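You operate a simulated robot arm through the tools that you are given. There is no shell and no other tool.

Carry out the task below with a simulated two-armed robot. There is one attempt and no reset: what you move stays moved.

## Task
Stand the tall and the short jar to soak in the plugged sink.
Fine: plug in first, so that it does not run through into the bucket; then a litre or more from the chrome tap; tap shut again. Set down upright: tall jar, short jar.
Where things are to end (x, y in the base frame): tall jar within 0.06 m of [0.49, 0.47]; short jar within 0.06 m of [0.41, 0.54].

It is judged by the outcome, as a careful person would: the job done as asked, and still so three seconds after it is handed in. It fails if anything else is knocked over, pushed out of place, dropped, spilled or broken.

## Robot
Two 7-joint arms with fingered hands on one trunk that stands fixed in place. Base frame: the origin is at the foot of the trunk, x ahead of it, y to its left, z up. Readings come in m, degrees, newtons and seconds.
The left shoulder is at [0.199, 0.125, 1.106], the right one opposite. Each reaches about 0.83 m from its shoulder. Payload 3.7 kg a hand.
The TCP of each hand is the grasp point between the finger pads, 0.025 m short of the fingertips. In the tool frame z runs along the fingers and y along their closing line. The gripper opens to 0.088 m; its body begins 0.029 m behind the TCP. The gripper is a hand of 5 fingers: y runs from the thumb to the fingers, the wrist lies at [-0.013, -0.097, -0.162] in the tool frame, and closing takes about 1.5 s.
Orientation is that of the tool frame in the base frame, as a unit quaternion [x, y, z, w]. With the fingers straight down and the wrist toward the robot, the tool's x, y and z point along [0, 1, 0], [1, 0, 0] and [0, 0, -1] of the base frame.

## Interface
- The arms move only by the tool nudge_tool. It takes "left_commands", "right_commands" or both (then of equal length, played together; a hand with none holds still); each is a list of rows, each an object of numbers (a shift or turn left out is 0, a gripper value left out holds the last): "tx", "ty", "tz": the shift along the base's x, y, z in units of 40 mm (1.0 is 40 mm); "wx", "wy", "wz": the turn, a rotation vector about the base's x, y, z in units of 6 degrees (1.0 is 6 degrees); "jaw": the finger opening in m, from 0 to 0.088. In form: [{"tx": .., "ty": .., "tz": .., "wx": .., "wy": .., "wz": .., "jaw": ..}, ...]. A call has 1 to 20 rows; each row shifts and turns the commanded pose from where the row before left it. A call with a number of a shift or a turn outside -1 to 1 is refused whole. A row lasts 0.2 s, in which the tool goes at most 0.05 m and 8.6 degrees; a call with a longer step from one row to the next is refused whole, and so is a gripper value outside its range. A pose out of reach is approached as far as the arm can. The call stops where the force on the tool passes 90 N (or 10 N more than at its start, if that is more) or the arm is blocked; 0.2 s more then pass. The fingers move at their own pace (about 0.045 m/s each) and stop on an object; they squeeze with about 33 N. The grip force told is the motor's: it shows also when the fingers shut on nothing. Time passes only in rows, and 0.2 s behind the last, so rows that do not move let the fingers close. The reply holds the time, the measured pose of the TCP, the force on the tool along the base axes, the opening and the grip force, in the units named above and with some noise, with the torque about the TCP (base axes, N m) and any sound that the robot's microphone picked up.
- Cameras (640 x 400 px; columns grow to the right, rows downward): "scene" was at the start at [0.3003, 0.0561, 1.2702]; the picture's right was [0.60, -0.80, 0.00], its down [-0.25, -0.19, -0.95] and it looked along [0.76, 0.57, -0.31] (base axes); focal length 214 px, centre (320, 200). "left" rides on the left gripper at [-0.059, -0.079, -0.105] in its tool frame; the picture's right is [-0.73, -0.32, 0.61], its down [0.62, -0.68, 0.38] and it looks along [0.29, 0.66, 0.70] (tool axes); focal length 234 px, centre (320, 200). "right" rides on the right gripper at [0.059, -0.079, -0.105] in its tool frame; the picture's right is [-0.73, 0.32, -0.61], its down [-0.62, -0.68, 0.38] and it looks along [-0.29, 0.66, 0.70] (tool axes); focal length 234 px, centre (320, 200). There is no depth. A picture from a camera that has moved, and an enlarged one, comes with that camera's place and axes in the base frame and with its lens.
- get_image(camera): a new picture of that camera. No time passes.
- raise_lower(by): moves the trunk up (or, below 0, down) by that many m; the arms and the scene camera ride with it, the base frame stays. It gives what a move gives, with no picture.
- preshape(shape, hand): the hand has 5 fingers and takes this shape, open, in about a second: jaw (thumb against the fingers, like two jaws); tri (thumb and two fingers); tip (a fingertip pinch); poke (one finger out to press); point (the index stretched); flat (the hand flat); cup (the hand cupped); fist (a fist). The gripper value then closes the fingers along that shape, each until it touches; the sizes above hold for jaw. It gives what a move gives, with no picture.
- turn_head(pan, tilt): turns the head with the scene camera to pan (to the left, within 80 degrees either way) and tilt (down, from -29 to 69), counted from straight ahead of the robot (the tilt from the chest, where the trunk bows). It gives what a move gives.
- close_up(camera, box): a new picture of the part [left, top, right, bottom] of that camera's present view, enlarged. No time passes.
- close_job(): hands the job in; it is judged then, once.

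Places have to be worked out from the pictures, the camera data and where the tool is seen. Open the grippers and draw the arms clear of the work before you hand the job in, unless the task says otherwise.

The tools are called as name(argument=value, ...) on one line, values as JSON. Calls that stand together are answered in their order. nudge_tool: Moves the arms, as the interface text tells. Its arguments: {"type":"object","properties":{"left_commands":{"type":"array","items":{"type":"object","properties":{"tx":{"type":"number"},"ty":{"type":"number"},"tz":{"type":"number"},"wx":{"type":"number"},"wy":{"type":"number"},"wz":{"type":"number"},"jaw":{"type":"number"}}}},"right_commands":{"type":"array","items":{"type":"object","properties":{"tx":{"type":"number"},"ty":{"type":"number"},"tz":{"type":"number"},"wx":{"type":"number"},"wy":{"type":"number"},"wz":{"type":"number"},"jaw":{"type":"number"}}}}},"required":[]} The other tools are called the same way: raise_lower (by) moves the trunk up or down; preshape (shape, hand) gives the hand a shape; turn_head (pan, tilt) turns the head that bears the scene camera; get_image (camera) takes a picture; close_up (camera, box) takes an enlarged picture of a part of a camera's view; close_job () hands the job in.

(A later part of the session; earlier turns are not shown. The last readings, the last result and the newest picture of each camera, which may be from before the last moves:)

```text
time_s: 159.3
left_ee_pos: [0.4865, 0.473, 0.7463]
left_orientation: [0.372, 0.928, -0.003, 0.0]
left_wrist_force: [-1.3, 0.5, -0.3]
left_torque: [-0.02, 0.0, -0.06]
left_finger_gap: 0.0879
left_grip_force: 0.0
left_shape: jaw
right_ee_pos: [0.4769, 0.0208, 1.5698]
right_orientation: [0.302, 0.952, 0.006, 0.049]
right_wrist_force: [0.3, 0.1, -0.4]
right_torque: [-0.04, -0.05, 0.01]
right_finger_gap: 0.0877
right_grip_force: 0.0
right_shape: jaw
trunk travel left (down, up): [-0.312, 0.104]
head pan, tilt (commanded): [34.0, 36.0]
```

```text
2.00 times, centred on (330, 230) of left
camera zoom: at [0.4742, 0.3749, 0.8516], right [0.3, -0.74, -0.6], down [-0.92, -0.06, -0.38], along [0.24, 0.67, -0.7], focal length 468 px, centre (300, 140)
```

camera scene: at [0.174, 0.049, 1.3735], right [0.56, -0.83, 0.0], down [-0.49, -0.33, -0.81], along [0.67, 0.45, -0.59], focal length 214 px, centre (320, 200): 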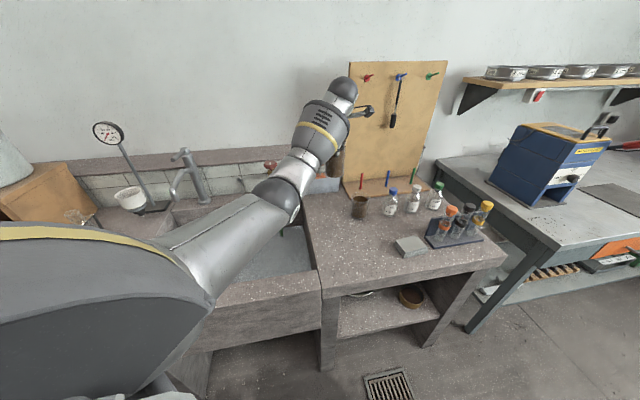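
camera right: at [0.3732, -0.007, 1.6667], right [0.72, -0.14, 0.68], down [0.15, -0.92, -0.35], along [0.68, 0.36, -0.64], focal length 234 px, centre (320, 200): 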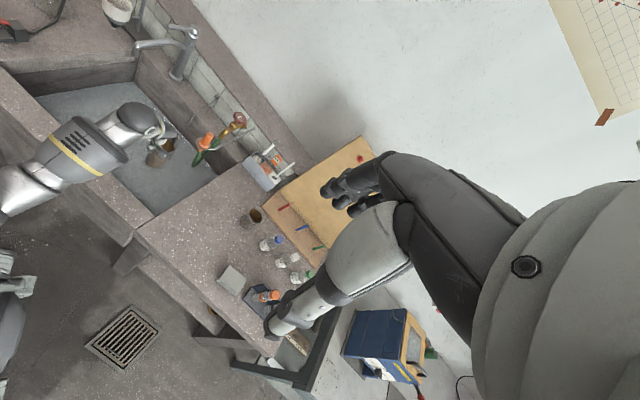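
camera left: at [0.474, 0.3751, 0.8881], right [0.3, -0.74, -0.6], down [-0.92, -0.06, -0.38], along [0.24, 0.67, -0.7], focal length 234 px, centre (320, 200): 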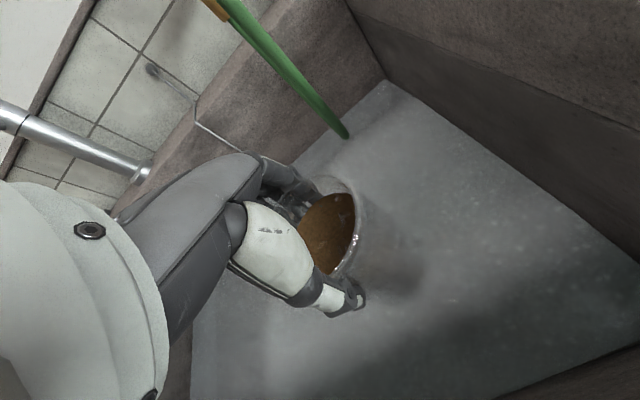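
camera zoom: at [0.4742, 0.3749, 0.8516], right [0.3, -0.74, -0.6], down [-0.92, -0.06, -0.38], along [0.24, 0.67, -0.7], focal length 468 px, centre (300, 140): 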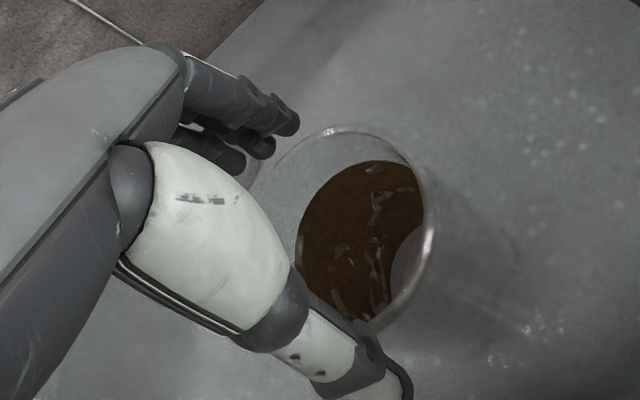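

Clear. I raise the hand fully out of the basin and look at the jar.

nudge_tool(left_commands=[{"tz": 0.5}, {"tz": 0.8}, {"tz": 0.9}, {"tz": 0.9}, {"tz": 0.9}, {"tz": 0.9}, {"tz": 0.9}, {"tz": 0.9}, {"tz": 0.9}, {"tz": 0.9}, {}])

close_up(camera="right", box=[60, 60, 260, 220])

get_image(camera="left")

```text
time_s: 161.7
left_ee_pos: [0.4869, 0.4737, 1.0875]
left_orientation: [0.371, 0.929, -0.001, 0.001]
left_wrist_force: [-0.9, 0.7, 0.5]
left_torque: [0.01, 0.02, -0.02]
left_finger_gap: 0.0878
left_grip_force: 0.0
left_shape: jaw
right_ee_pos: [0.4765, 0.02, 1.5699]
right_orientation: [0.301, 0.952, 0.006, 0.049]
right_wrist_force: [0.1, 0.2, 0.2]
right_torque: [-0.01, 0.0, 0.02]
right_finger_gap: 0.0876
right_grip_force: 0.0
right_shape: jaw
trunk travel left (down, up): [-0.312, 0.104]
head pan, tilt (commanded): [34.0, 36.0]
```

```text
2.50 times, centred on (160, 140) of right
camera zoom: at [0.3732, -0.007, 1.6666], right [0.72, -0.14, 0.68], down [0.15, -0.92, -0.35], along [0.68, 0.36, -0.64], focal length 585 px, centre (720, 350)
```

zoom: 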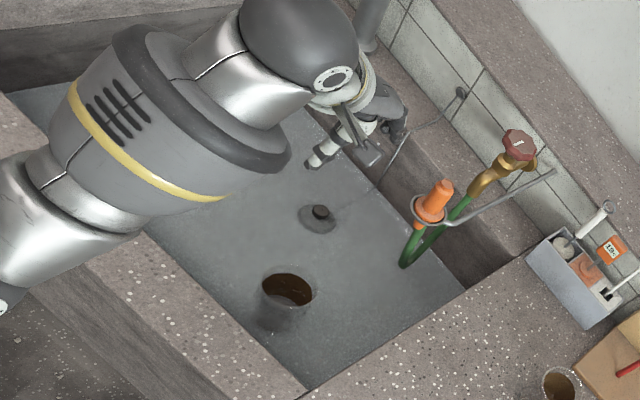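

```text
taken
camera left: at [0.474, 0.3754, 1.192], right [0.3, -0.74, -0.61], down [-0.92, -0.06, -0.38], along [0.24, 0.67, -0.7], focal length 234 px, centre (320, 200)
```

left: 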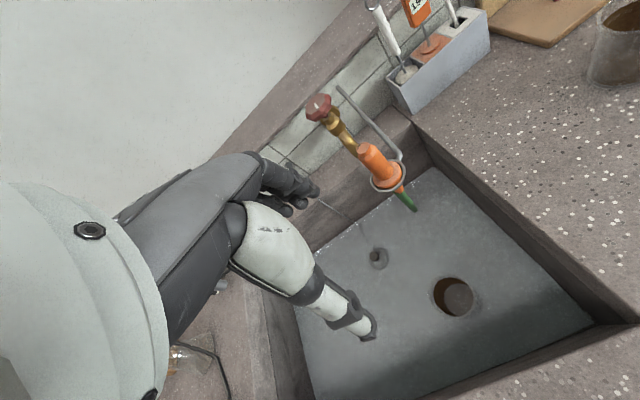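

The tall jar stands upright at about (0.49, 0.46). Next is the short jar: I raise the hand, lower the trunk 0.2 m for reach, and traverse back over the counter.

nudge_tool(left_commands=[{"tz": 0.8}, {"tz": 0.9}, {"tz": 0.9}, {"tz": 0.9}, {}])

raise_lower(by=-0.2)

nudge_tool(left_commands=[{"tx": 0.4, "ty": -0.5, "tz": 0.4}, {"tx": 0.5, "ty": -0.7, "tz": 0.4}, {"tx": 0.5, "ty": -0.7, "tz": 0.4}, {"tx": 0.5, "ty": -0.6, "tz": 0.2}, {"tx": 0.8, "ty": -0.2}, {"tx": 0.9, "ty": -0.2}, {"tx": 0.9, "ty": -0.2}, {"tx": 0.9, "ty": -0.3}, {"tx": 0.9, "ty": -0.3}, {"tx": 0.9, "ty": -0.3}, {"tx": 0.8, "ty": -0.3}, {}])

get_image(camera="left")

get_image(camera="scene")

```text
time_s: 162.9
left_ee_pos: [0.4866, 0.4747, 1.2281]
left_orientation: [0.372, 0.928, -0.002, 0.0]
left_wrist_force: [0.7, 0.9, -0.7]
left_torque: [-0.02, 0.0, -0.02]
left_finger_gap: 0.0879
left_grip_force: 0.0
left_shape: jaw
right_ee_pos: [0.4771, 0.0212, 1.5699]
right_orientation: [0.301, 0.952, 0.006, 0.049]
right_wrist_force: [0.5, 0.0, 0.2]
right_torque: [-0.01, 0.01, 0.01]
right_finger_gap: 0.0877
right_grip_force: 0.0
right_shape: jaw
trunk travel left (down, up): [-0.312, 0.104]
head pan, tilt (commanded): [34.0, 36.0]
```

```text
time_s: 165.1
left_ee_pos: [0.4847, 0.4734, 1.0274]
left_orientation: [0.371, 0.929, -0.001, 0.001]
left_wrist_force: [-0.7, -0.8, 0.5]
left_torque: [0.02, -0.01, -0.02]
left_finger_gap: 0.0879
left_grip_force: 0.0
left_shape: jaw
right_ee_pos: [0.4745, 0.0211, 1.3705]
right_orientation: [0.301, 0.952, 0.006, 0.05]
right_wrist_force: [-0.3, -0.8, 0.7]
right_torque: [0.0, -0.05, 0.02]
right_finger_gap: 0.0877
right_grip_force: 0.1
right_shape: jaw
trunk travel left (down, up): [-0.112, 0.304]
head pan, tilt (commanded): [34.0, 36.0]
```

```text
time_s: 167.7
left_ee_pos: [0.808, 0.3016, 1.0815]
left_orientation: [0.371, 0.928, -0.001, 0.0]
left_wrist_force: [-0.2, 0.0, 0.3]
left_torque: [0.02, 0.0, 0.04]
left_finger_gap: 0.088
left_grip_force: 0.0
left_shape: jaw
right_ee_pos: [0.475, 0.021, 1.3702]
right_orientation: [0.301, 0.952, 0.005, 0.049]
right_wrist_force: [-0.4, -0.4, 0.0]
right_torque: [0.01, 0.01, 0.0]
right_finger_gap: 0.0874
right_grip_force: 0.1
right_shape: jaw
trunk travel left (down, up): [-0.112, 0.304]
head pan, tilt (commanded): [34.0, 36.0]
```

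```text
taken
camera left: at [0.7951, 0.2028, 1.1875], right [0.3, -0.74, -0.6], down [-0.92, -0.06, -0.38], along [0.24, 0.67, -0.7], focal length 234 px, centre (320, 200)
```

left: 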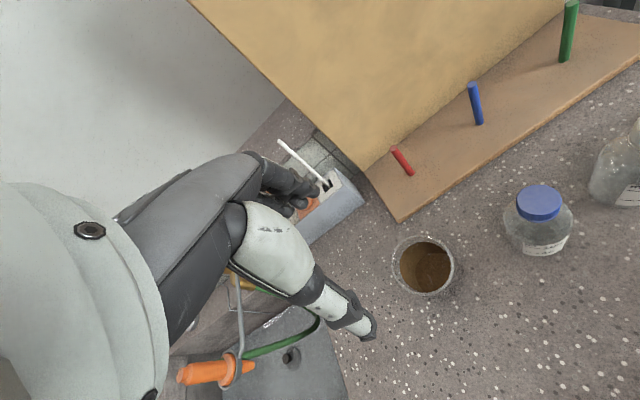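

```text
taken
camera scene: at [0.3194, 0.0488, 1.2184], right [0.56, -0.83, 0.0], down [-0.49, -0.33, -0.81], along [0.67, 0.45, -0.59], focal length 214 px, centre (320, 200)
```

scene: 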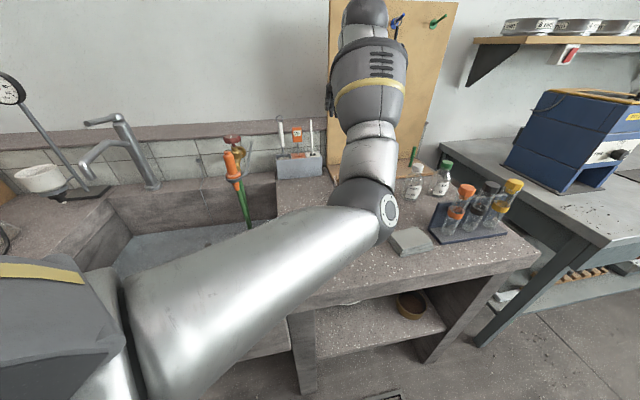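

The arm's elbow now hangs low over the counter, which would be risky when descending. I raise the trunk 0.1 m to stretch the arm so the elbow stays high.

raise_lower(by=0.1)

nudge_tool(left_commands=[{"tx": 0.1, "ty": -0.05, "tz": -0.7}, {"tx": 0.1, "ty": -0.05, "tz": -0.7}, {"tx": 0.05, "ty": -0.05, "tz": -0.7}, {"tz": -0.7}, {"tz": -0.7}, {}])

get_image(camera="scene")

get_image(camera="left")

get_image(camera="right")

```text
time_s: 169.0
left_ee_pos: [0.809, 0.3014, 1.1794]
left_orientation: [0.371, 0.929, -0.002, -0.001]
left_wrist_force: [-0.4, 0.2, -0.7]
left_torque: [-0.01, 0.01, 0.02]
left_finger_gap: 0.0878
left_grip_force: 0.1
left_shape: jaw
right_ee_pos: [0.4801, 0.0223, 1.4686]
right_orientation: [0.302, 0.952, 0.004, 0.048]
right_wrist_force: [0.5, 0.3, 0.4]
right_torque: [-0.01, 0.01, -0.01]
right_finger_gap: 0.0876
right_grip_force: 0.1
right_shape: jaw
trunk travel left (down, up): [-0.212, 0.204]
head pan, tilt (commanded): [34.0, 36.0]
```

```text
time_s: 170.4
left_ee_pos: [0.8168, 0.2958, 1.0417]
left_orientation: [0.371, 0.929, -0.001, 0.0]
left_wrist_force: [-1.1, 0.3, 0.1]
left_torque: [0.01, -0.02, 0.02]
left_finger_gap: 0.0879
left_grip_force: 0.2
left_shape: jaw
right_ee_pos: [0.4752, 0.0213, 1.4709]
right_orientation: [0.301, 0.952, 0.005, 0.05]
right_wrist_force: [0.0, -0.2, -0.4]
right_torque: [-0.02, 0.03, -0.01]
right_finger_gap: 0.0878
right_grip_force: 0.0
right_shape: jaw
trunk travel left (down, up): [-0.212, 0.204]
head pan, tilt (commanded): [34.0, 36.0]
```

```text
taken
camera scene: at [0.2106, 0.0487, 1.3322], right [0.56, -0.83, 0.0], down [-0.49, -0.33, -0.81], along [0.67, 0.45, -0.59], focal length 214 px, centre (320, 200)
```

scene: 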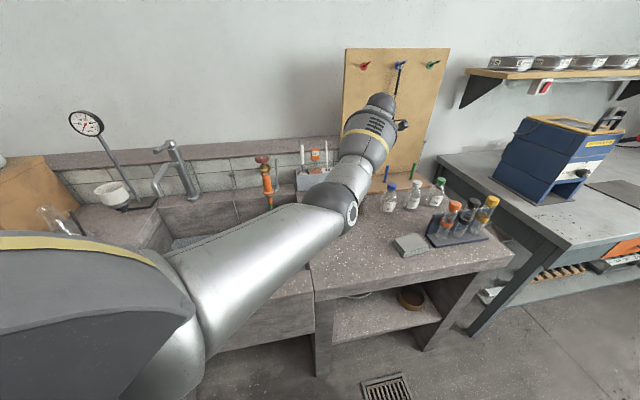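

```text
taken
camera left: at [0.8047, 0.1967, 1.1475], right [0.3, -0.74, -0.61], down [-0.92, -0.06, -0.38], along [0.24, 0.67, -0.7], focal length 234 px, centre (320, 200)
```

left: 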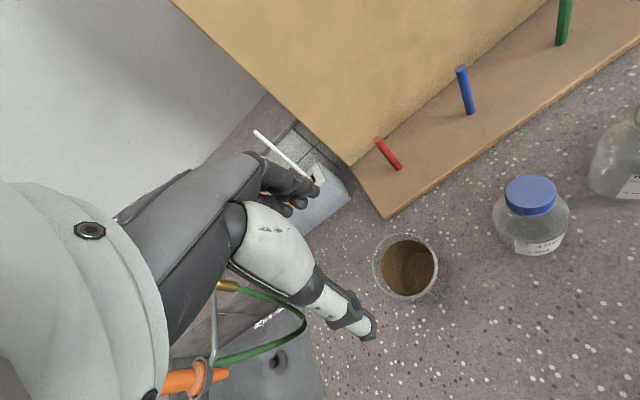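

```text
taken
camera right: at [0.3725, -0.0072, 1.5669], right [0.72, -0.14, 0.68], down [0.15, -0.92, -0.35], along [0.68, 0.36, -0.64], focal length 234 px, centre (320, 200)
```

right: 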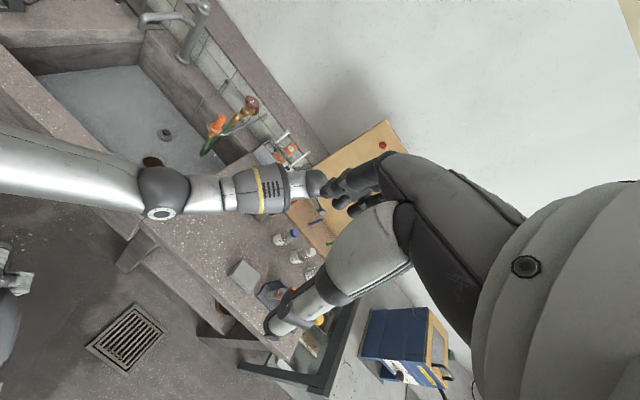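

The elbow now sits high (z ≈ 1.17). I estimate the short jar at (0.818, 0.2935), rim 0.90. I descend to 2 cm above its rim and look.

nudge_tool(left_commands=[{"tx": 0.03, "ty": -0.05, "tz": -0.7}, {"tz": -0.7}, {"tz": -0.6}, {"tz": -0.4}, {}])

close_up(camera="left", box=[270, 150, 430, 350])

close_up(camera="scene", box=[320, 130, 430, 240])

close_up(camera="right", box=[230, 150, 350, 270])

```text
time_s: 171.6
left_ee_pos: [0.8189, 0.2941, 0.947]
left_orientation: [0.372, 0.928, -0.001, 0.0]
left_wrist_force: [0.0, 0.0, -0.2]
left_torque: [-0.03, -0.02, -0.02]
left_finger_gap: 0.0877
left_grip_force: 0.1
left_shape: jaw
right_ee_pos: [0.4757, 0.0206, 1.4706]
right_orientation: [0.301, 0.952, 0.005, 0.049]
right_wrist_force: [0.5, -0.2, 0.1]
right_torque: [0.01, -0.02, 0.02]
right_finger_gap: 0.0876
right_grip_force: 0.1
right_shape: jaw
trunk travel left (down, up): [-0.212, 0.204]
head pan, tilt (commanded): [34.0, 36.0]
```

```text
2.00 times, centred on (350, 250) of left
camera zoom: at [0.8057, 0.1951, 1.0514], right [0.3, -0.74, -0.6], down [-0.92, -0.06, -0.38], along [0.24, 0.67, -0.7], focal length 468 px, centre (260, 100)
```

zoom: 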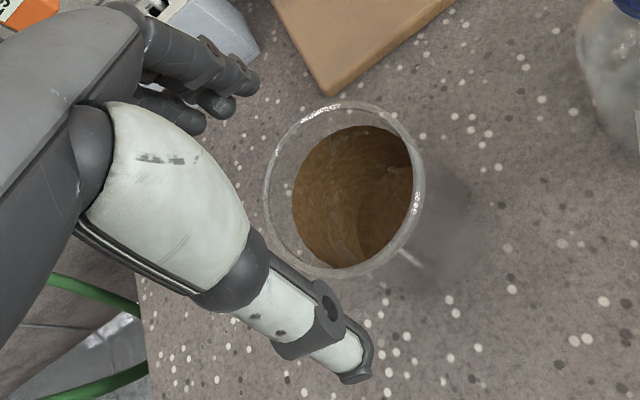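

```text
3.64 times, centred on (375, 185) of scene
camera zoom: at [0.2108, 0.0488, 1.3321], right [0.56, -0.83, 0.0], down [-0.49, -0.33, -0.81], along [0.67, 0.45, -0.59], focal length 780 px, centre (120, 254)
```

zoom: 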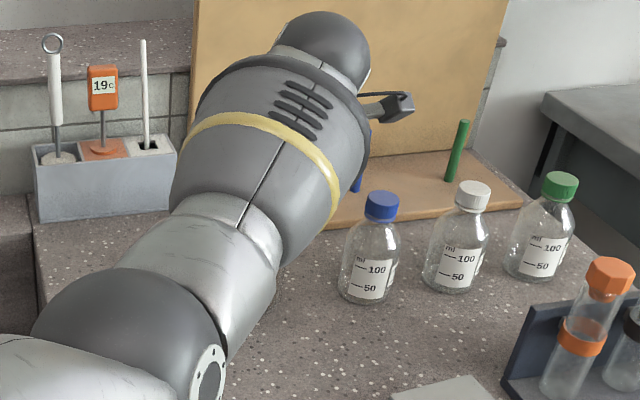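

```text
3.33 times, centred on (290, 210) of right
camera zoom: at [0.3728, -0.0071, 1.5668], right [0.72, -0.14, 0.68], down [0.15, -0.92, -0.35], along [0.68, 0.36, -0.64], focal length 781 px, centre (420, 167)
```

zoom: 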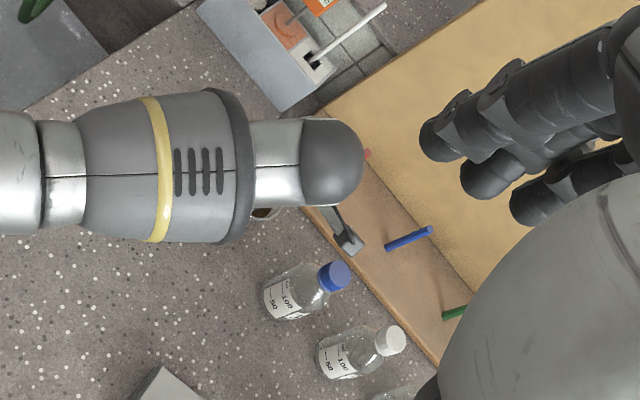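

The wrist view, corrected for the offset I found on the tall jar, shows the jar centred within about 1 mm. I descend past the rim in small steps.

nudge_tool(left_commands=[{"tx": 0.02, "ty": 0.02, "tz": -0.3}, {"tz": -0.25}, {"tz": -0.2}, {}])

close_up(camera="left", box=[250, 130, 410, 330])

```text
time_s: 172.6
left_ee_pos: [0.8191, 0.2942, 0.9163]
left_orientation: [0.372, 0.928, -0.001, 0.0]
left_wrist_force: [0.0, -0.5, -1.1]
left_torque: [0.02, -0.01, 0.01]
left_finger_gap: 0.0881
left_grip_force: 0.0
left_shape: jaw
right_ee_pos: [0.4741, 0.0203, 1.4697]
right_orientation: [0.301, 0.952, 0.006, 0.049]
right_wrist_force: [0.2, 0.0, -0.6]
right_torque: [-0.01, -0.02, -0.03]
right_finger_gap: 0.0877
right_grip_force: 0.1
right_shape: jaw
trunk travel left (down, up): [-0.212, 0.204]
head pan, tilt (commanded): [34.0, 36.0]
```

```text
2.00 times, centred on (330, 230) of left
camera zoom: at [0.8063, 0.1959, 1.0214], right [0.3, -0.74, -0.61], down [-0.92, -0.06, -0.38], along [0.24, 0.67, -0.7], focal length 468 px, centre (300, 140)
```

zoom: 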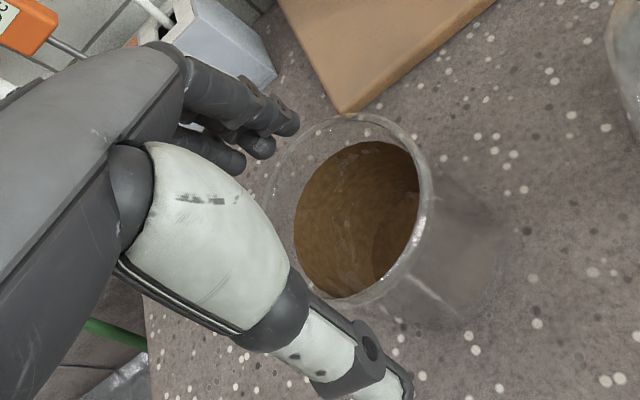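

No contact, and fingers and thumb are outside the rim. I lower the last 2.5 cm.

nudge_tool(left_commands=[{"tz": -0.2}, {"tz": -0.2}, {"tz": -0.18}, {}])

close_up(camera="left", box=[250, 130, 410, 330])

```text
time_s: 173.6
left_ee_pos: [0.8193, 0.2945, 0.8959]
left_orientation: [0.372, 0.928, -0.001, 0.002]
left_wrist_force: [0.9, 1.2, 7.8]
left_torque: [0.23, -0.23, 0.03]
left_finger_gap: 0.0878
left_grip_force: 0.0
left_shape: jaw
right_ee_pos: [0.4752, 0.0212, 1.4712]
right_orientation: [0.301, 0.952, 0.005, 0.05]
right_wrist_force: [0.1, 0.4, -0.6]
right_torque: [0.01, 0.01, -0.03]
right_finger_gap: 0.0874
right_grip_force: 0.0
right_shape: jaw
trunk travel left (down, up): [-0.212, 0.204]
head pan, tilt (commanded): [34.0, 36.0]
```

```text
2.00 times, centred on (330, 230) of left
camera zoom: at [0.8058, 0.1959, 1.0006], right [0.3, -0.74, -0.6], down [-0.92, -0.06, -0.39], along [0.25, 0.67, -0.7], focal length 468 px, centre (300, 140)
```

zoom: 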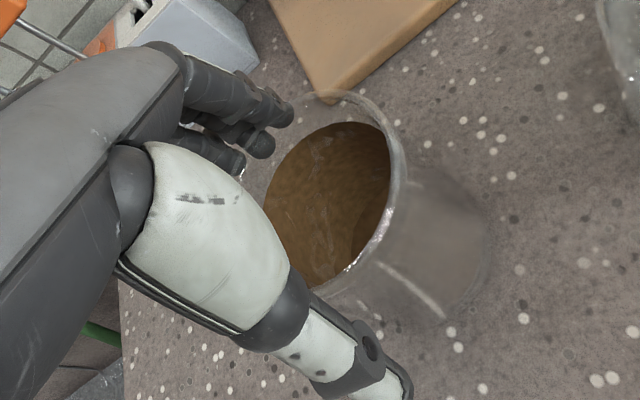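

Light contact (8 N) on the far finger, as with the tall jar. I lift slightly, shift 4 mm outward, then continue down.

nudge_tool(left_commands=[{"tz": 0.12}, {"tx": 0.08, "ty": 0.08}, {"tz": -0.1}, {}])

close_up(camera="left", box=[250, 130, 410, 330])

```text
time_s: 174.6
left_ee_pos: [0.8227, 0.2981, 0.8951]
left_orientation: [0.371, 0.929, -0.002, 0.0]
left_wrist_force: [0.6, 0.5, 1.9]
left_torque: [0.06, -0.05, 0.0]
left_finger_gap: 0.0878
left_grip_force: 0.0
left_shape: jaw
right_ee_pos: [0.4757, 0.0207, 1.4688]
right_orientation: [0.301, 0.952, 0.006, 0.049]
right_wrist_force: [-0.6, -0.5, 0.1]
right_torque: [0.03, 0.03, -0.02]
right_finger_gap: 0.0875
right_grip_force: 0.0
right_shape: jaw
trunk travel left (down, up): [-0.212, 0.204]
head pan, tilt (commanded): [34.0, 36.0]
```

```text
2.00 times, centred on (330, 230) of left
camera zoom: at [0.8092, 0.1991, 0.9988], right [0.3, -0.74, -0.6], down [-0.92, -0.06, -0.38], along [0.24, 0.67, -0.7], focal length 468 px, centre (300, 140)
```

zoom: 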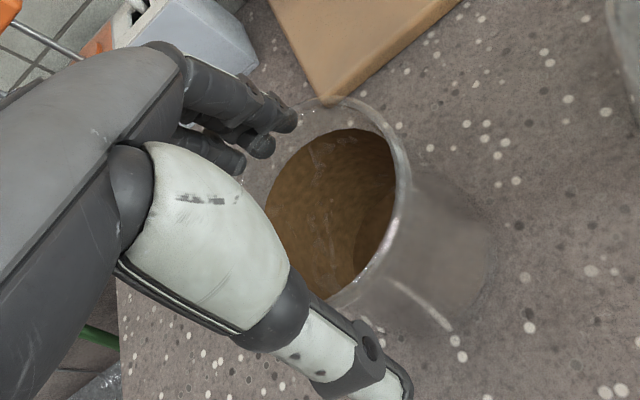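

Nearly force-free again. I lower the last 7 mm and close on the jar.

nudge_tool(left_commands=[{"tz": -0.1}, {"tz": -0.08}, {}])

nudge_tool(left_commands=[{"jaw": 0.075}, {"jaw": 0.065}, {"jaw": 0.055}, {"jaw": 0.045}, {"jaw": 0.035}, {"jaw": 0.03}, {"jaw": 0.03}])

close_up(camera="left", box=[250, 130, 410, 330])

```text
time_s: 175.4
left_ee_pos: [0.8218, 0.297, 0.8887]
left_orientation: [0.371, 0.929, -0.001, 0.001]
left_wrist_force: [1.8, 1.3, 5.7]
left_torque: [0.14, -0.17, 0.0]
left_finger_gap: 0.088
left_grip_force: 0.2
left_shape: jaw
right_ee_pos: [0.4739, 0.0201, 1.4706]
right_orientation: [0.301, 0.952, 0.005, 0.05]
right_wrist_force: [0.5, -0.7, 0.5]
right_torque: [-0.04, 0.01, 0.01]
right_finger_gap: 0.0879
right_grip_force: 0.1
right_shape: jaw
trunk travel left (down, up): [-0.212, 0.204]
head pan, tilt (commanded): [34.0, 36.0]
```

```text
time_s: 177.0
left_ee_pos: [0.823, 0.2983, 0.8872]
left_orientation: [0.371, 0.929, -0.001, 0.0]
left_wrist_force: [-0.2, 1.1, -0.2]
left_torque: [-0.01, 0.01, -0.01]
left_finger_gap: 0.0612
left_grip_force: 33.2
left_shape: jaw
right_ee_pos: [0.4762, 0.0208, 1.4691]
right_orientation: [0.301, 0.952, 0.006, 0.049]
right_wrist_force: [0.4, -0.2, 0.2]
right_torque: [0.01, 0.01, -0.01]
right_finger_gap: 0.0878
right_grip_force: 0.1
right_shape: jaw
trunk travel left (down, up): [-0.212, 0.204]
head pan, tilt (commanded): [34.0, 36.0]
```

```text
2.00 times, centred on (330, 230) of left
camera zoom: at [0.8094, 0.1991, 0.9917], right [0.3, -0.74, -0.6], down [-0.92, -0.06, -0.38], along [0.24, 0.67, -0.7], focal length 468 px, centre (300, 140)
```

zoom: 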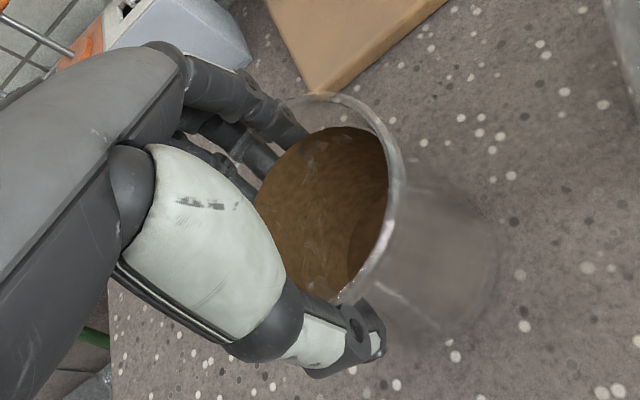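

Gripped at 61 mm with 33 N. I lift 2 cm and check.

nudge_tool(left_commands=[{"tz": 0.15}, {"tz": 0.2}, {"tz": 0.3}, {}])

get_image(camera="left")

close_up(camera="right", box=[230, 150, 350, 270])

```text
time_s: 178.0
left_ee_pos: [0.8219, 0.2984, 0.9126]
left_orientation: [0.371, 0.929, -0.003, 0.0]
left_wrist_force: [1.1, 0.4, -1.0]
left_torque: [-0.01, 0.04, -0.01]
left_finger_gap: 0.0612
left_grip_force: 32.8
left_shape: jaw
right_ee_pos: [0.4766, 0.0207, 1.4693]
right_orientation: [0.302, 0.952, 0.005, 0.049]
right_wrist_force: [0.8, -0.4, 0.1]
right_torque: [0.04, 0.0, 0.01]
right_finger_gap: 0.0877
right_grip_force: 0.0
right_shape: jaw
trunk travel left (down, up): [-0.212, 0.204]
head pan, tilt (commanded): [34.0, 36.0]
```

```text
taken
camera left: at [0.8092, 0.199, 1.0177], right [0.3, -0.74, -0.6], down [-0.92, -0.06, -0.38], along [0.24, 0.67, -0.7], focal length 234 px, centre (320, 200)
```

left: 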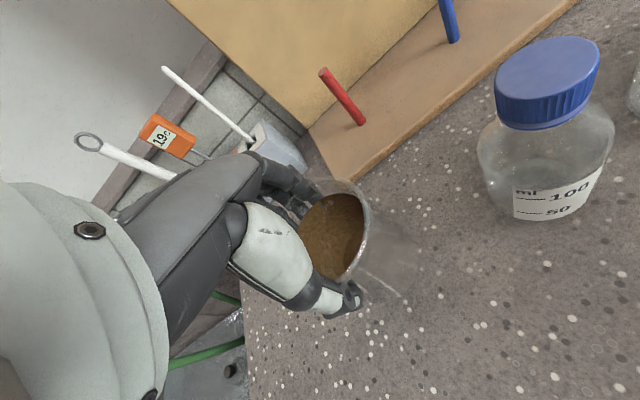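

```text
3.33 times, centred on (290, 210) of right
camera zoom: at [0.3735, -0.007, 1.5665], right [0.72, -0.14, 0.68], down [0.15, -0.92, -0.35], along [0.68, 0.36, -0.64], focal length 781 px, centre (420, 167)
```

zoom: 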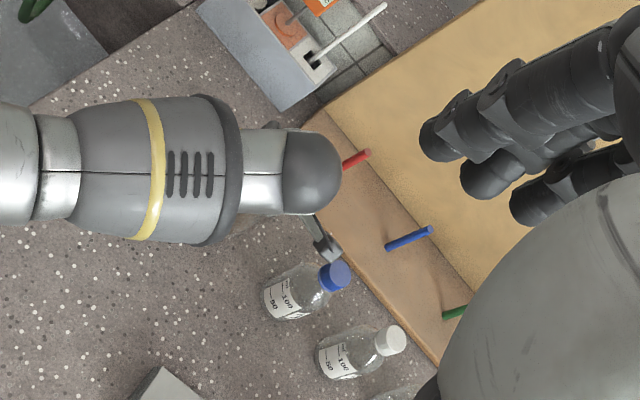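

The jar is held straight. I lift it higher, bring it back over the counter edge, then raise the trunk as before.

nudge_tool(left_commands=[{"tz": 0.5}, {"tz": 0.8}, {"tz": 0.8}, {"tz": 0.8}, {"tz": 0.8, "tx": -0.2}, {"tx": -0.6}, {"tx": -0.75}, {"tx": -0.75}, {"tx": -0.75}, {"tx": -0.75}, {"tx": -0.75}, {"tx": -0.5, "ty": 0.2}, {}])

raise_lower(by=0.1)

nudge_tool(left_commands=[{"tx": -0.3, "ty": 0.3}, {"tx": -0.45, "ty": 0.6}, {"tx": -0.45, "ty": 0.65}, {"tx": -0.45, "ty": 0.65}, {"tx": -0.45, "ty": 0.65}, {"tx": -0.45, "ty": 0.65}, {"tx": -0.45, "ty": 0.65}, {"tx": -0.45, "ty": 0.65}, {"tx": -0.3, "ty": 0.4}, {}])

get_image(camera="left")

get_image(camera="right")

```text
time_s: 180.8
left_ee_pos: [0.6203, 0.3054, 1.0602]
left_orientation: [0.372, 0.928, -0.003, 0.001]
left_wrist_force: [0.3, 0.4, -1.4]
left_torque: [-0.02, 0.03, 0.01]
left_finger_gap: 0.0609
left_grip_force: 33.5
left_shape: jaw
right_ee_pos: [0.4755, 0.0216, 1.4701]
right_orientation: [0.301, 0.952, 0.005, 0.049]
right_wrist_force: [-1.0, -0.1, -1.4]
right_torque: [-0.02, -0.02, 0.02]
right_finger_gap: 0.0875
right_grip_force: 0.1
right_shape: jaw
trunk travel left (down, up): [-0.212, 0.204]
head pan, tilt (commanded): [34.0, 36.0]
```

```text
time_s: 182.1
left_ee_pos: [0.621, 0.3057, 1.1604]
left_orientation: [0.371, 0.929, -0.002, -0.001]
left_wrist_force: [0.5, 0.1, -1.3]
left_torque: [-0.01, 0.04, 0.0]
left_finger_gap: 0.0607
left_grip_force: 33.5
left_shape: jaw
right_ee_pos: [0.4763, 0.0219, 1.5703]
right_orientation: [0.301, 0.952, 0.005, 0.049]
right_wrist_force: [0.1, -0.9, 0.1]
right_torque: [-0.01, -0.01, 0.01]
right_finger_gap: 0.0878
right_grip_force: 0.1
right_shape: jaw
trunk travel left (down, up): [-0.312, 0.104]
head pan, tilt (commanded): [34.0, 36.0]
```

```text
time_s: 184.3
left_ee_pos: [0.4682, 0.5145, 1.1603]
left_orientation: [0.372, 0.928, -0.002, 0.0]
left_wrist_force: [0.6, 0.3, -1.8]
left_torque: [-0.02, 0.03, 0.02]
left_finger_gap: 0.0609
left_grip_force: 33.0
left_shape: jaw
right_ee_pos: [0.476, 0.0217, 1.5699]
right_orientation: [0.301, 0.952, 0.005, 0.049]
right_wrist_force: [0.4, 0.9, 0.0]
right_torque: [0.05, 0.02, 0.02]
right_finger_gap: 0.0876
right_grip_force: 0.1
right_shape: jaw
trunk travel left (down, up): [-0.312, 0.104]
head pan, tilt (commanded): [34.0, 36.0]
```

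```text
taken
camera left: at [0.4567, 0.4157, 1.2656], right [0.3, -0.74, -0.6], down [-0.92, -0.06, -0.38], along [0.24, 0.67, -0.7], focal length 234 px, centre (320, 200)
```

left: 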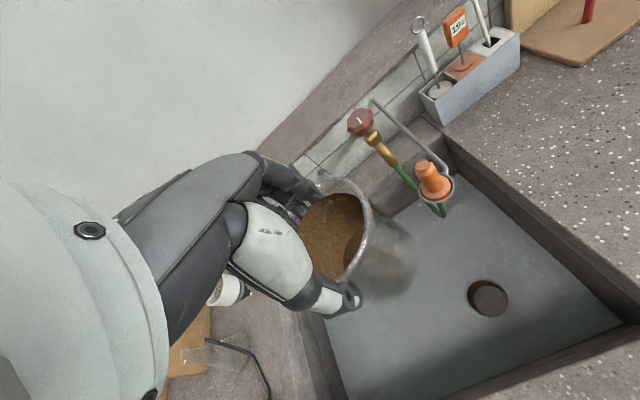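

```text
taken
camera right: at [0.3733, -0.0071, 1.6666], right [0.72, -0.14, 0.68], down [0.15, -0.92, -0.35], along [0.68, 0.36, -0.64], focal length 234 px, centre (320, 200)
```

right: 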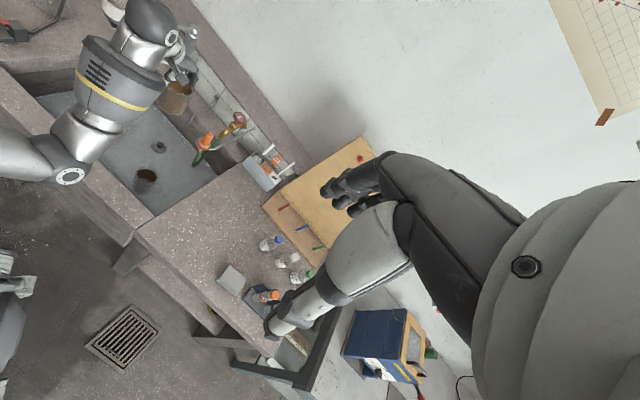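

The tall jar is standing well inside its tolerance. I move the remaining (−41, 46) mm to above the short jar's place and begin lowering.

nudge_tool(left_commands=[{"tx": -0.34, "ty": 0.39}, {"tx": -0.34, "ty": 0.39}, {"tx": -0.34, "ty": 0.38}, {"tz": -0.6}, {"tz": -0.8}, {"tz": -0.8}, {"tz": -0.8}, {"tz": -0.8}, {"tz": -0.8}, {"tz": -0.8}, {"tz": -0.6}, {}])

get_image(camera="left")

close_up(camera="right", box=[0, 40, 240, 220])

```text
time_s: 186.9
left_ee_pos: [0.4283, 0.5601, 0.9205]
left_orientation: [0.371, 0.928, -0.002, 0.001]
left_wrist_force: [0.8, 0.0, -1.3]
left_torque: [-0.01, 0.03, 0.01]
left_finger_gap: 0.0607
left_grip_force: 32.6
left_shape: jaw
right_ee_pos: [0.4752, 0.0209, 1.5709]
right_orientation: [0.301, 0.952, 0.006, 0.05]
right_wrist_force: [-0.2, -0.3, -0.4]
right_torque: [-0.01, 0.03, 0.02]
right_finger_gap: 0.088
right_grip_force: 0.1
right_shape: jaw
trunk travel left (down, up): [-0.312, 0.104]
head pan, tilt (commanded): [34.0, 36.0]
```

```text
taken
camera left: at [0.4163, 0.4618, 1.0251], right [0.3, -0.74, -0.6], down [-0.92, -0.06, -0.38], along [0.24, 0.67, -0.7], focal length 234 px, centre (320, 200)
```

left: 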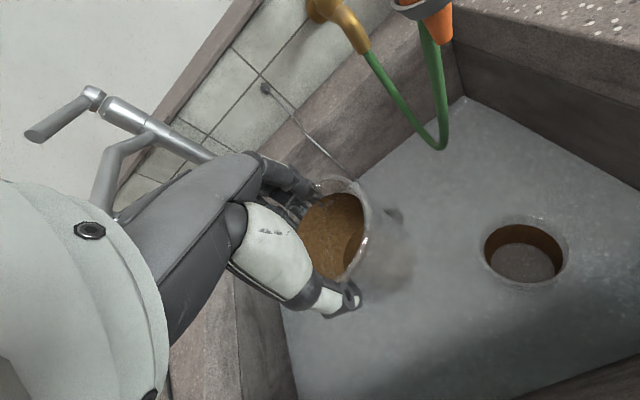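

```text
2.22 times, centred on (120, 130) of right
camera zoom: at [0.3731, -0.007, 1.6667], right [0.72, -0.14, 0.68], down [0.15, -0.92, -0.35], along [0.68, 0.36, -0.64], focal length 520 px, centre (764, 356)
```

zoom: 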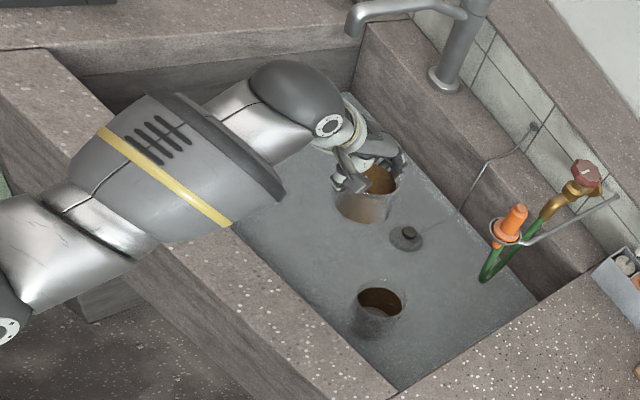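

All clear. I lower further to about 4 cm above the floor and check the forearm and rim again.

nudge_tool(left_commands=[{"tz": -0.6}, {"tz": -0.6}, {"tz": -0.6}, {"tz": -0.6}, {"tz": -0.6}, {"tz": -0.6}, {"tz": -0.5}, {"tz": -0.4}, {}])

get_image(camera="left")

close_up(camera="right", box=[0, 40, 240, 220])

```text
time_s: 188.9
left_ee_pos: [0.4305, 0.5606, 0.7421]
left_orientation: [0.372, 0.928, -0.001, 0.0]
left_wrist_force: [-0.5, 0.3, -1.1]
left_torque: [-0.01, 0.01, -0.01]
left_finger_gap: 0.061
left_grip_force: 33.2
left_shape: jaw
right_ee_pos: [0.4755, 0.0213, 1.5713]
right_orientation: [0.301, 0.952, 0.005, 0.05]
right_wrist_force: [-0.8, 0.2, 0.0]
right_torque: [0.02, -0.02, 0.02]
right_finger_gap: 0.0881
right_grip_force: 0.0
right_shape: jaw
trunk travel left (down, up): [-0.312, 0.104]
head pan, tilt (commanded): [34.0, 36.0]
```

```text
taken
camera left: at [0.4168, 0.4617, 0.8463], right [0.3, -0.74, -0.61], down [-0.92, -0.06, -0.38], along [0.24, 0.67, -0.7], focal length 234 px, centre (320, 200)
```

left: 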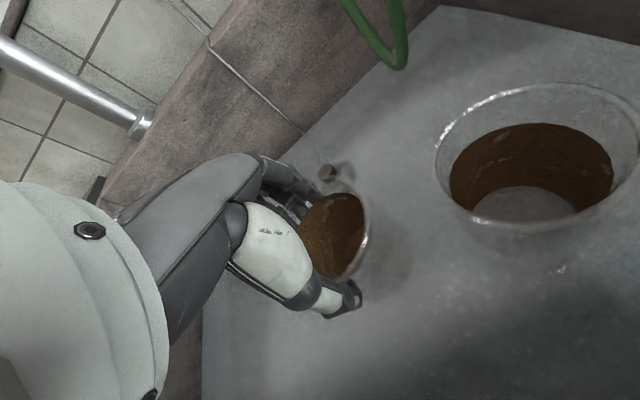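

```text
2.22 times, centred on (120, 130) of right
camera zoom: at [0.3731, -0.007, 1.6667], right [0.72, -0.14, 0.68], down [0.15, -0.92, -0.35], along [0.68, 0.36, -0.64], focal length 520 px, centre (764, 356)
```

zoom: 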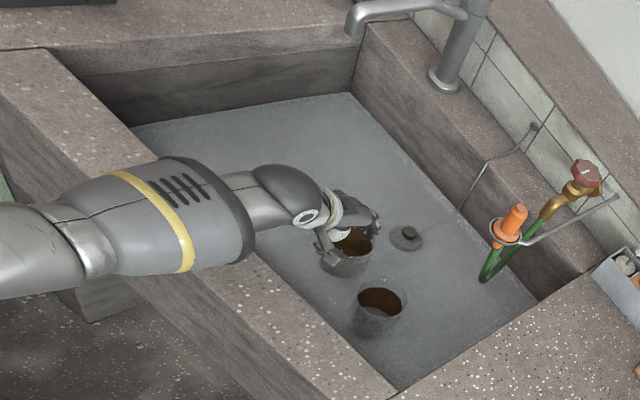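

Forearm and wrist stay clear of the rim, and the camera is clear of the tall jar. I lower to just above the floor and then creep to contact.

nudge_tool(left_commands=[{"tz": -0.35}, {"tz": -0.3}, {"tz": -0.2}, {}])

nudge_tool(left_commands=[{"tz": -0.1}, {"tz": -0.08}, {}])

```text
time_s: 189.9
left_ee_pos: [0.4294, 0.5595, 0.7068]
left_orientation: [0.371, 0.928, -0.001, 0.0]
left_wrist_force: [-0.3, 0.2, -1.0]
left_torque: [-0.01, -0.04, -0.02]
left_finger_gap: 0.0607
left_grip_force: 33.0
left_shape: jaw
right_ee_pos: [0.4764, 0.0204, 1.5699]
right_orientation: [0.302, 0.952, 0.006, 0.049]
right_wrist_force: [-0.8, 0.1, 0.0]
right_torque: [-0.01, 0.0, 0.0]
right_finger_gap: 0.0876
right_grip_force: 0.1
right_shape: jaw
trunk travel left (down, up): [-0.312, 0.104]
head pan, tilt (commanded): [34.0, 36.0]
```

```text
time_s: 190.7
left_ee_pos: [0.4297, 0.56, 0.6988]
left_orientation: [0.371, 0.929, -0.002, 0.001]
left_wrist_force: [0.6, 0.6, -2.2]
left_torque: [0.0, 0.01, 0.01]
left_finger_gap: 0.0608
left_grip_force: 32.7
left_shape: jaw
right_ee_pos: [0.4755, 0.0218, 1.5696]
right_orientation: [0.301, 0.952, 0.006, 0.049]
right_wrist_force: [0.3, -0.4, 0.6]
right_torque: [-0.01, 0.0, -0.01]
right_finger_gap: 0.0876
right_grip_force: 0.1
right_shape: jaw
trunk travel left (down, up): [-0.312, 0.104]
head pan, tilt (commanded): [34.0, 36.0]
```

Still no contact; I continue in 2–3 mm steps.

nudge_tool(left_commands=[{"tz": -0.07}, {"tz": -0.05}, {}])

nudge_tool(left_commands=[{"tz": -0.05}, {}])

```text
time_s: 191.5
left_ee_pos: [0.4294, 0.5603, 0.695]
left_orientation: [0.372, 0.928, -0.002, 0.0]
left_wrist_force: [0.1, 0.6, -1.9]
left_torque: [-0.04, 0.03, -0.01]
left_finger_gap: 0.0608
left_grip_force: 32.4
left_shape: jaw
right_ee_pos: [0.4761, 0.0209, 1.5705]
right_orientation: [0.301, 0.952, 0.005, 0.05]
right_wrist_force: [-0.6, -0.2, 0.3]
right_torque: [0.0, -0.01, -0.02]
right_finger_gap: 0.0878
right_grip_force: 0.0
right_shape: jaw
trunk travel left (down, up): [-0.312, 0.104]
head pan, tilt (commanded): [34.0, 36.0]
```

```text
time_s: 192.1
left_ee_pos: [0.4288, 0.5598, 0.6945]
left_orientation: [0.371, 0.929, -0.001, 0.001]
left_wrist_force: [-1.0, 0.2, 6.7]
left_torque: [-0.11, 0.14, 0.0]
left_finger_gap: 0.0603
left_grip_force: 32.9
left_shape: jaw
right_ee_pos: [0.4753, 0.0202, 1.57]
right_orientation: [0.302, 0.952, 0.006, 0.049]
right_wrist_force: [0.3, -0.4, 0.0]
right_torque: [-0.02, 0.02, 0.02]
right_finger_gap: 0.0878
right_grip_force: 0.2
right_shape: jaw
trunk travel left (down, up): [-0.312, 0.104]
head pan, tilt (commanded): [34.0, 36.0]
```

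Contact at 7 N, slightly on the near edge. I ease down 1 mm more and open slowly so the jar settles flat.

nudge_tool(left_commands=[{"tz": -0.03}, {"jaw": 0.062}, {"jaw": 0.066}, {"jaw": 0.07}, {"jaw": 0.075}, {"jaw": 0.08}, {"jaw": 0.088}, {"jaw": 0.088}, {"jaw": 0.088}])

close_up(camera="left", box=[240, 130, 420, 330])

close_up(camera="right", box=[100, 100, 220, 190])

```text
time_s: 194.1
left_ee_pos: [0.4304, 0.5601, 0.6918]
left_orientation: [0.371, 0.928, -0.002, 0.0]
left_wrist_force: [0.3, -0.8, 0.4]
left_torque: [0.01, -0.04, 0.0]
left_finger_gap: 0.0878
left_grip_force: 0.1
left_shape: jaw
right_ee_pos: [0.4754, 0.021, 1.5704]
right_orientation: [0.301, 0.952, 0.006, 0.05]
right_wrist_force: [0.5, 0.1, 0.5]
right_torque: [-0.04, 0.01, 0.0]
right_finger_gap: 0.0874
right_grip_force: 0.1
right_shape: jaw
trunk travel left (down, up): [-0.312, 0.104]
head pan, tilt (commanded): [34.0, 36.0]
```

```text
2.00 times, centred on (330, 230) of left
camera zoom: at [0.4165, 0.4616, 0.7969], right [0.3, -0.74, -0.6], down [-0.92, -0.06, -0.38], along [0.24, 0.67, -0.7], focal length 468 px, centre (300, 140)
```

zoom: 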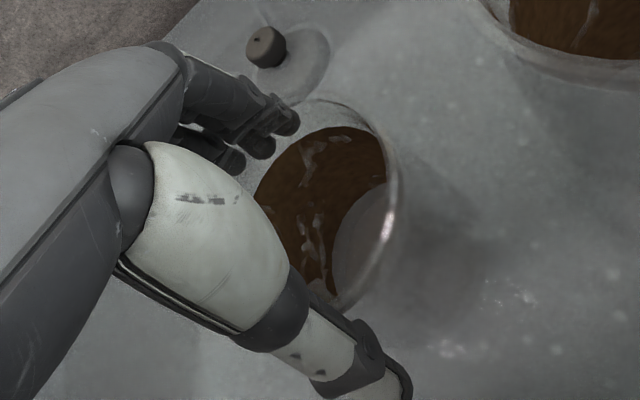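

```text
4.44 times, centred on (160, 145) of right
camera zoom: at [0.373, -0.0071, 1.6667], right [0.72, -0.14, 0.68], down [0.15, -0.92, -0.35], along [0.68, 0.36, -0.64], focal length 1041 px, centre (1031, 444)
```

zoom: 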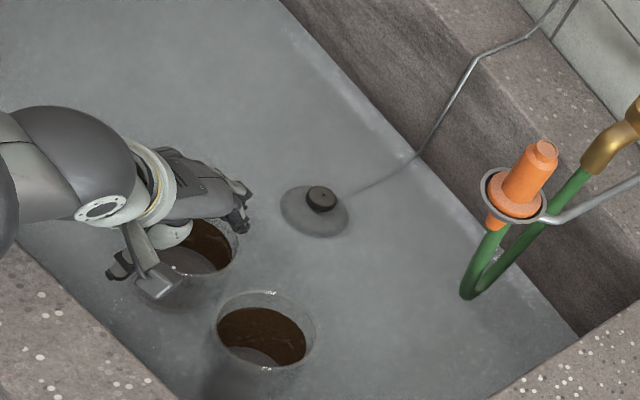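

Released. I withdraw straight up slowly and watch the force.

nudge_tool(left_commands=[{"tz": 0.2}, {"tz": 0.25}, {"tz": 0.25}, {}])

close_up(camera="left", box=[240, 130, 420, 330])

```text
time_s: 195.1
left_ee_pos: [0.4307, 0.5599, 0.7205]
left_orientation: [0.371, 0.928, -0.001, 0.0]
left_wrist_force: [-0.6, 0.1, 0.1]
left_torque: [0.0, -0.04, 0.01]
left_finger_gap: 0.0876
left_grip_force: 0.2
left_shape: jaw
right_ee_pos: [0.4766, 0.0213, 1.5694]
right_orientation: [0.301, 0.952, 0.005, 0.049]
right_wrist_force: [0.0, 0.3, -0.1]
right_torque: [-0.01, 0.01, 0.01]
right_finger_gap: 0.0877
right_grip_force: 0.0
right_shape: jaw
trunk travel left (down, up): [-0.312, 0.104]
head pan, tilt (commanded): [34.0, 36.0]
```

```text
2.00 times, centred on (330, 230) of left
camera zoom: at [0.4167, 0.4617, 0.8246], right [0.3, -0.74, -0.6], down [-0.92, -0.06, -0.38], along [0.24, 0.67, -0.7], focal length 468 px, centre (300, 140)
```

zoom: 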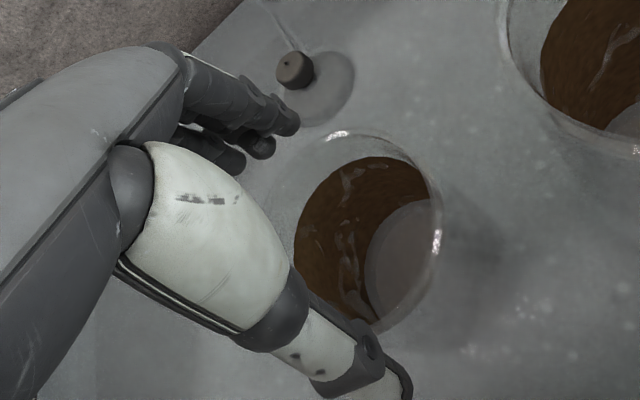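

The hand comes away freely. I raise it out of the basin and check everything.

nudge_tool(left_commands=[{"tz": 0.6}, {"tz": 0.9}, {"tz": 0.9}, {"tz": 0.9}, {"tz": 0.9}, {"tz": 0.9}, {"tz": 0.9}, {"tz": 0.9}, {"tz": 0.9}, {"tz": 0.9}, {"tz": 0.9}, {}])

get_image(camera="left")

get_image(camera="right")

```text
time_s: 197.7
left_ee_pos: [0.4297, 0.5613, 1.1036]
left_orientation: [0.372, 0.928, -0.002, 0.0]
left_wrist_force: [0.6, 0.0, 0.1]
left_torque: [0.02, 0.0, -0.01]
left_finger_gap: 0.0879
left_grip_force: 0.1
left_shape: jaw
right_ee_pos: [0.4754, 0.0226, 1.5693]
right_orientation: [0.301, 0.952, 0.005, 0.049]
right_wrist_force: [-0.2, -0.3, 0.0]
right_torque: [-0.01, 0.02, 0.04]
right_finger_gap: 0.0877
right_grip_force: 0.0
right_shape: jaw
trunk travel left (down, up): [-0.312, 0.104]
head pan, tilt (commanded): [34.0, 36.0]
```

```text
taken
camera left: at [0.4165, 0.4619, 1.2096], right [0.3, -0.74, -0.61], down [-0.92, -0.06, -0.38], along [0.24, 0.67, -0.7], focal length 234 px, centre (320, 200)
```

left: 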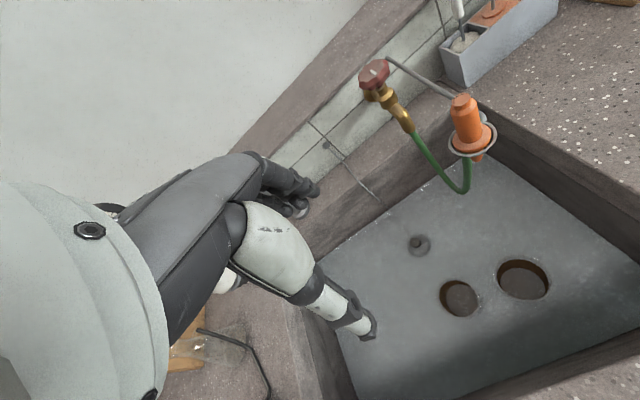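

```text
taken
camera right: at [0.3731, -0.007, 1.6666], right [0.72, -0.14, 0.68], down [0.15, -0.92, -0.35], along [0.68, 0.36, -0.64], focal length 234 px, centre (320, 200)
```

right: 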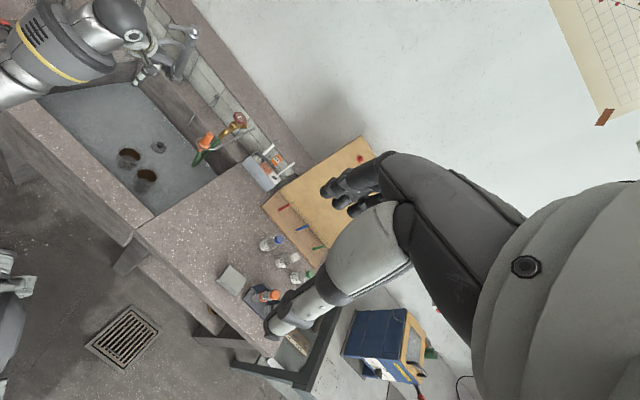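

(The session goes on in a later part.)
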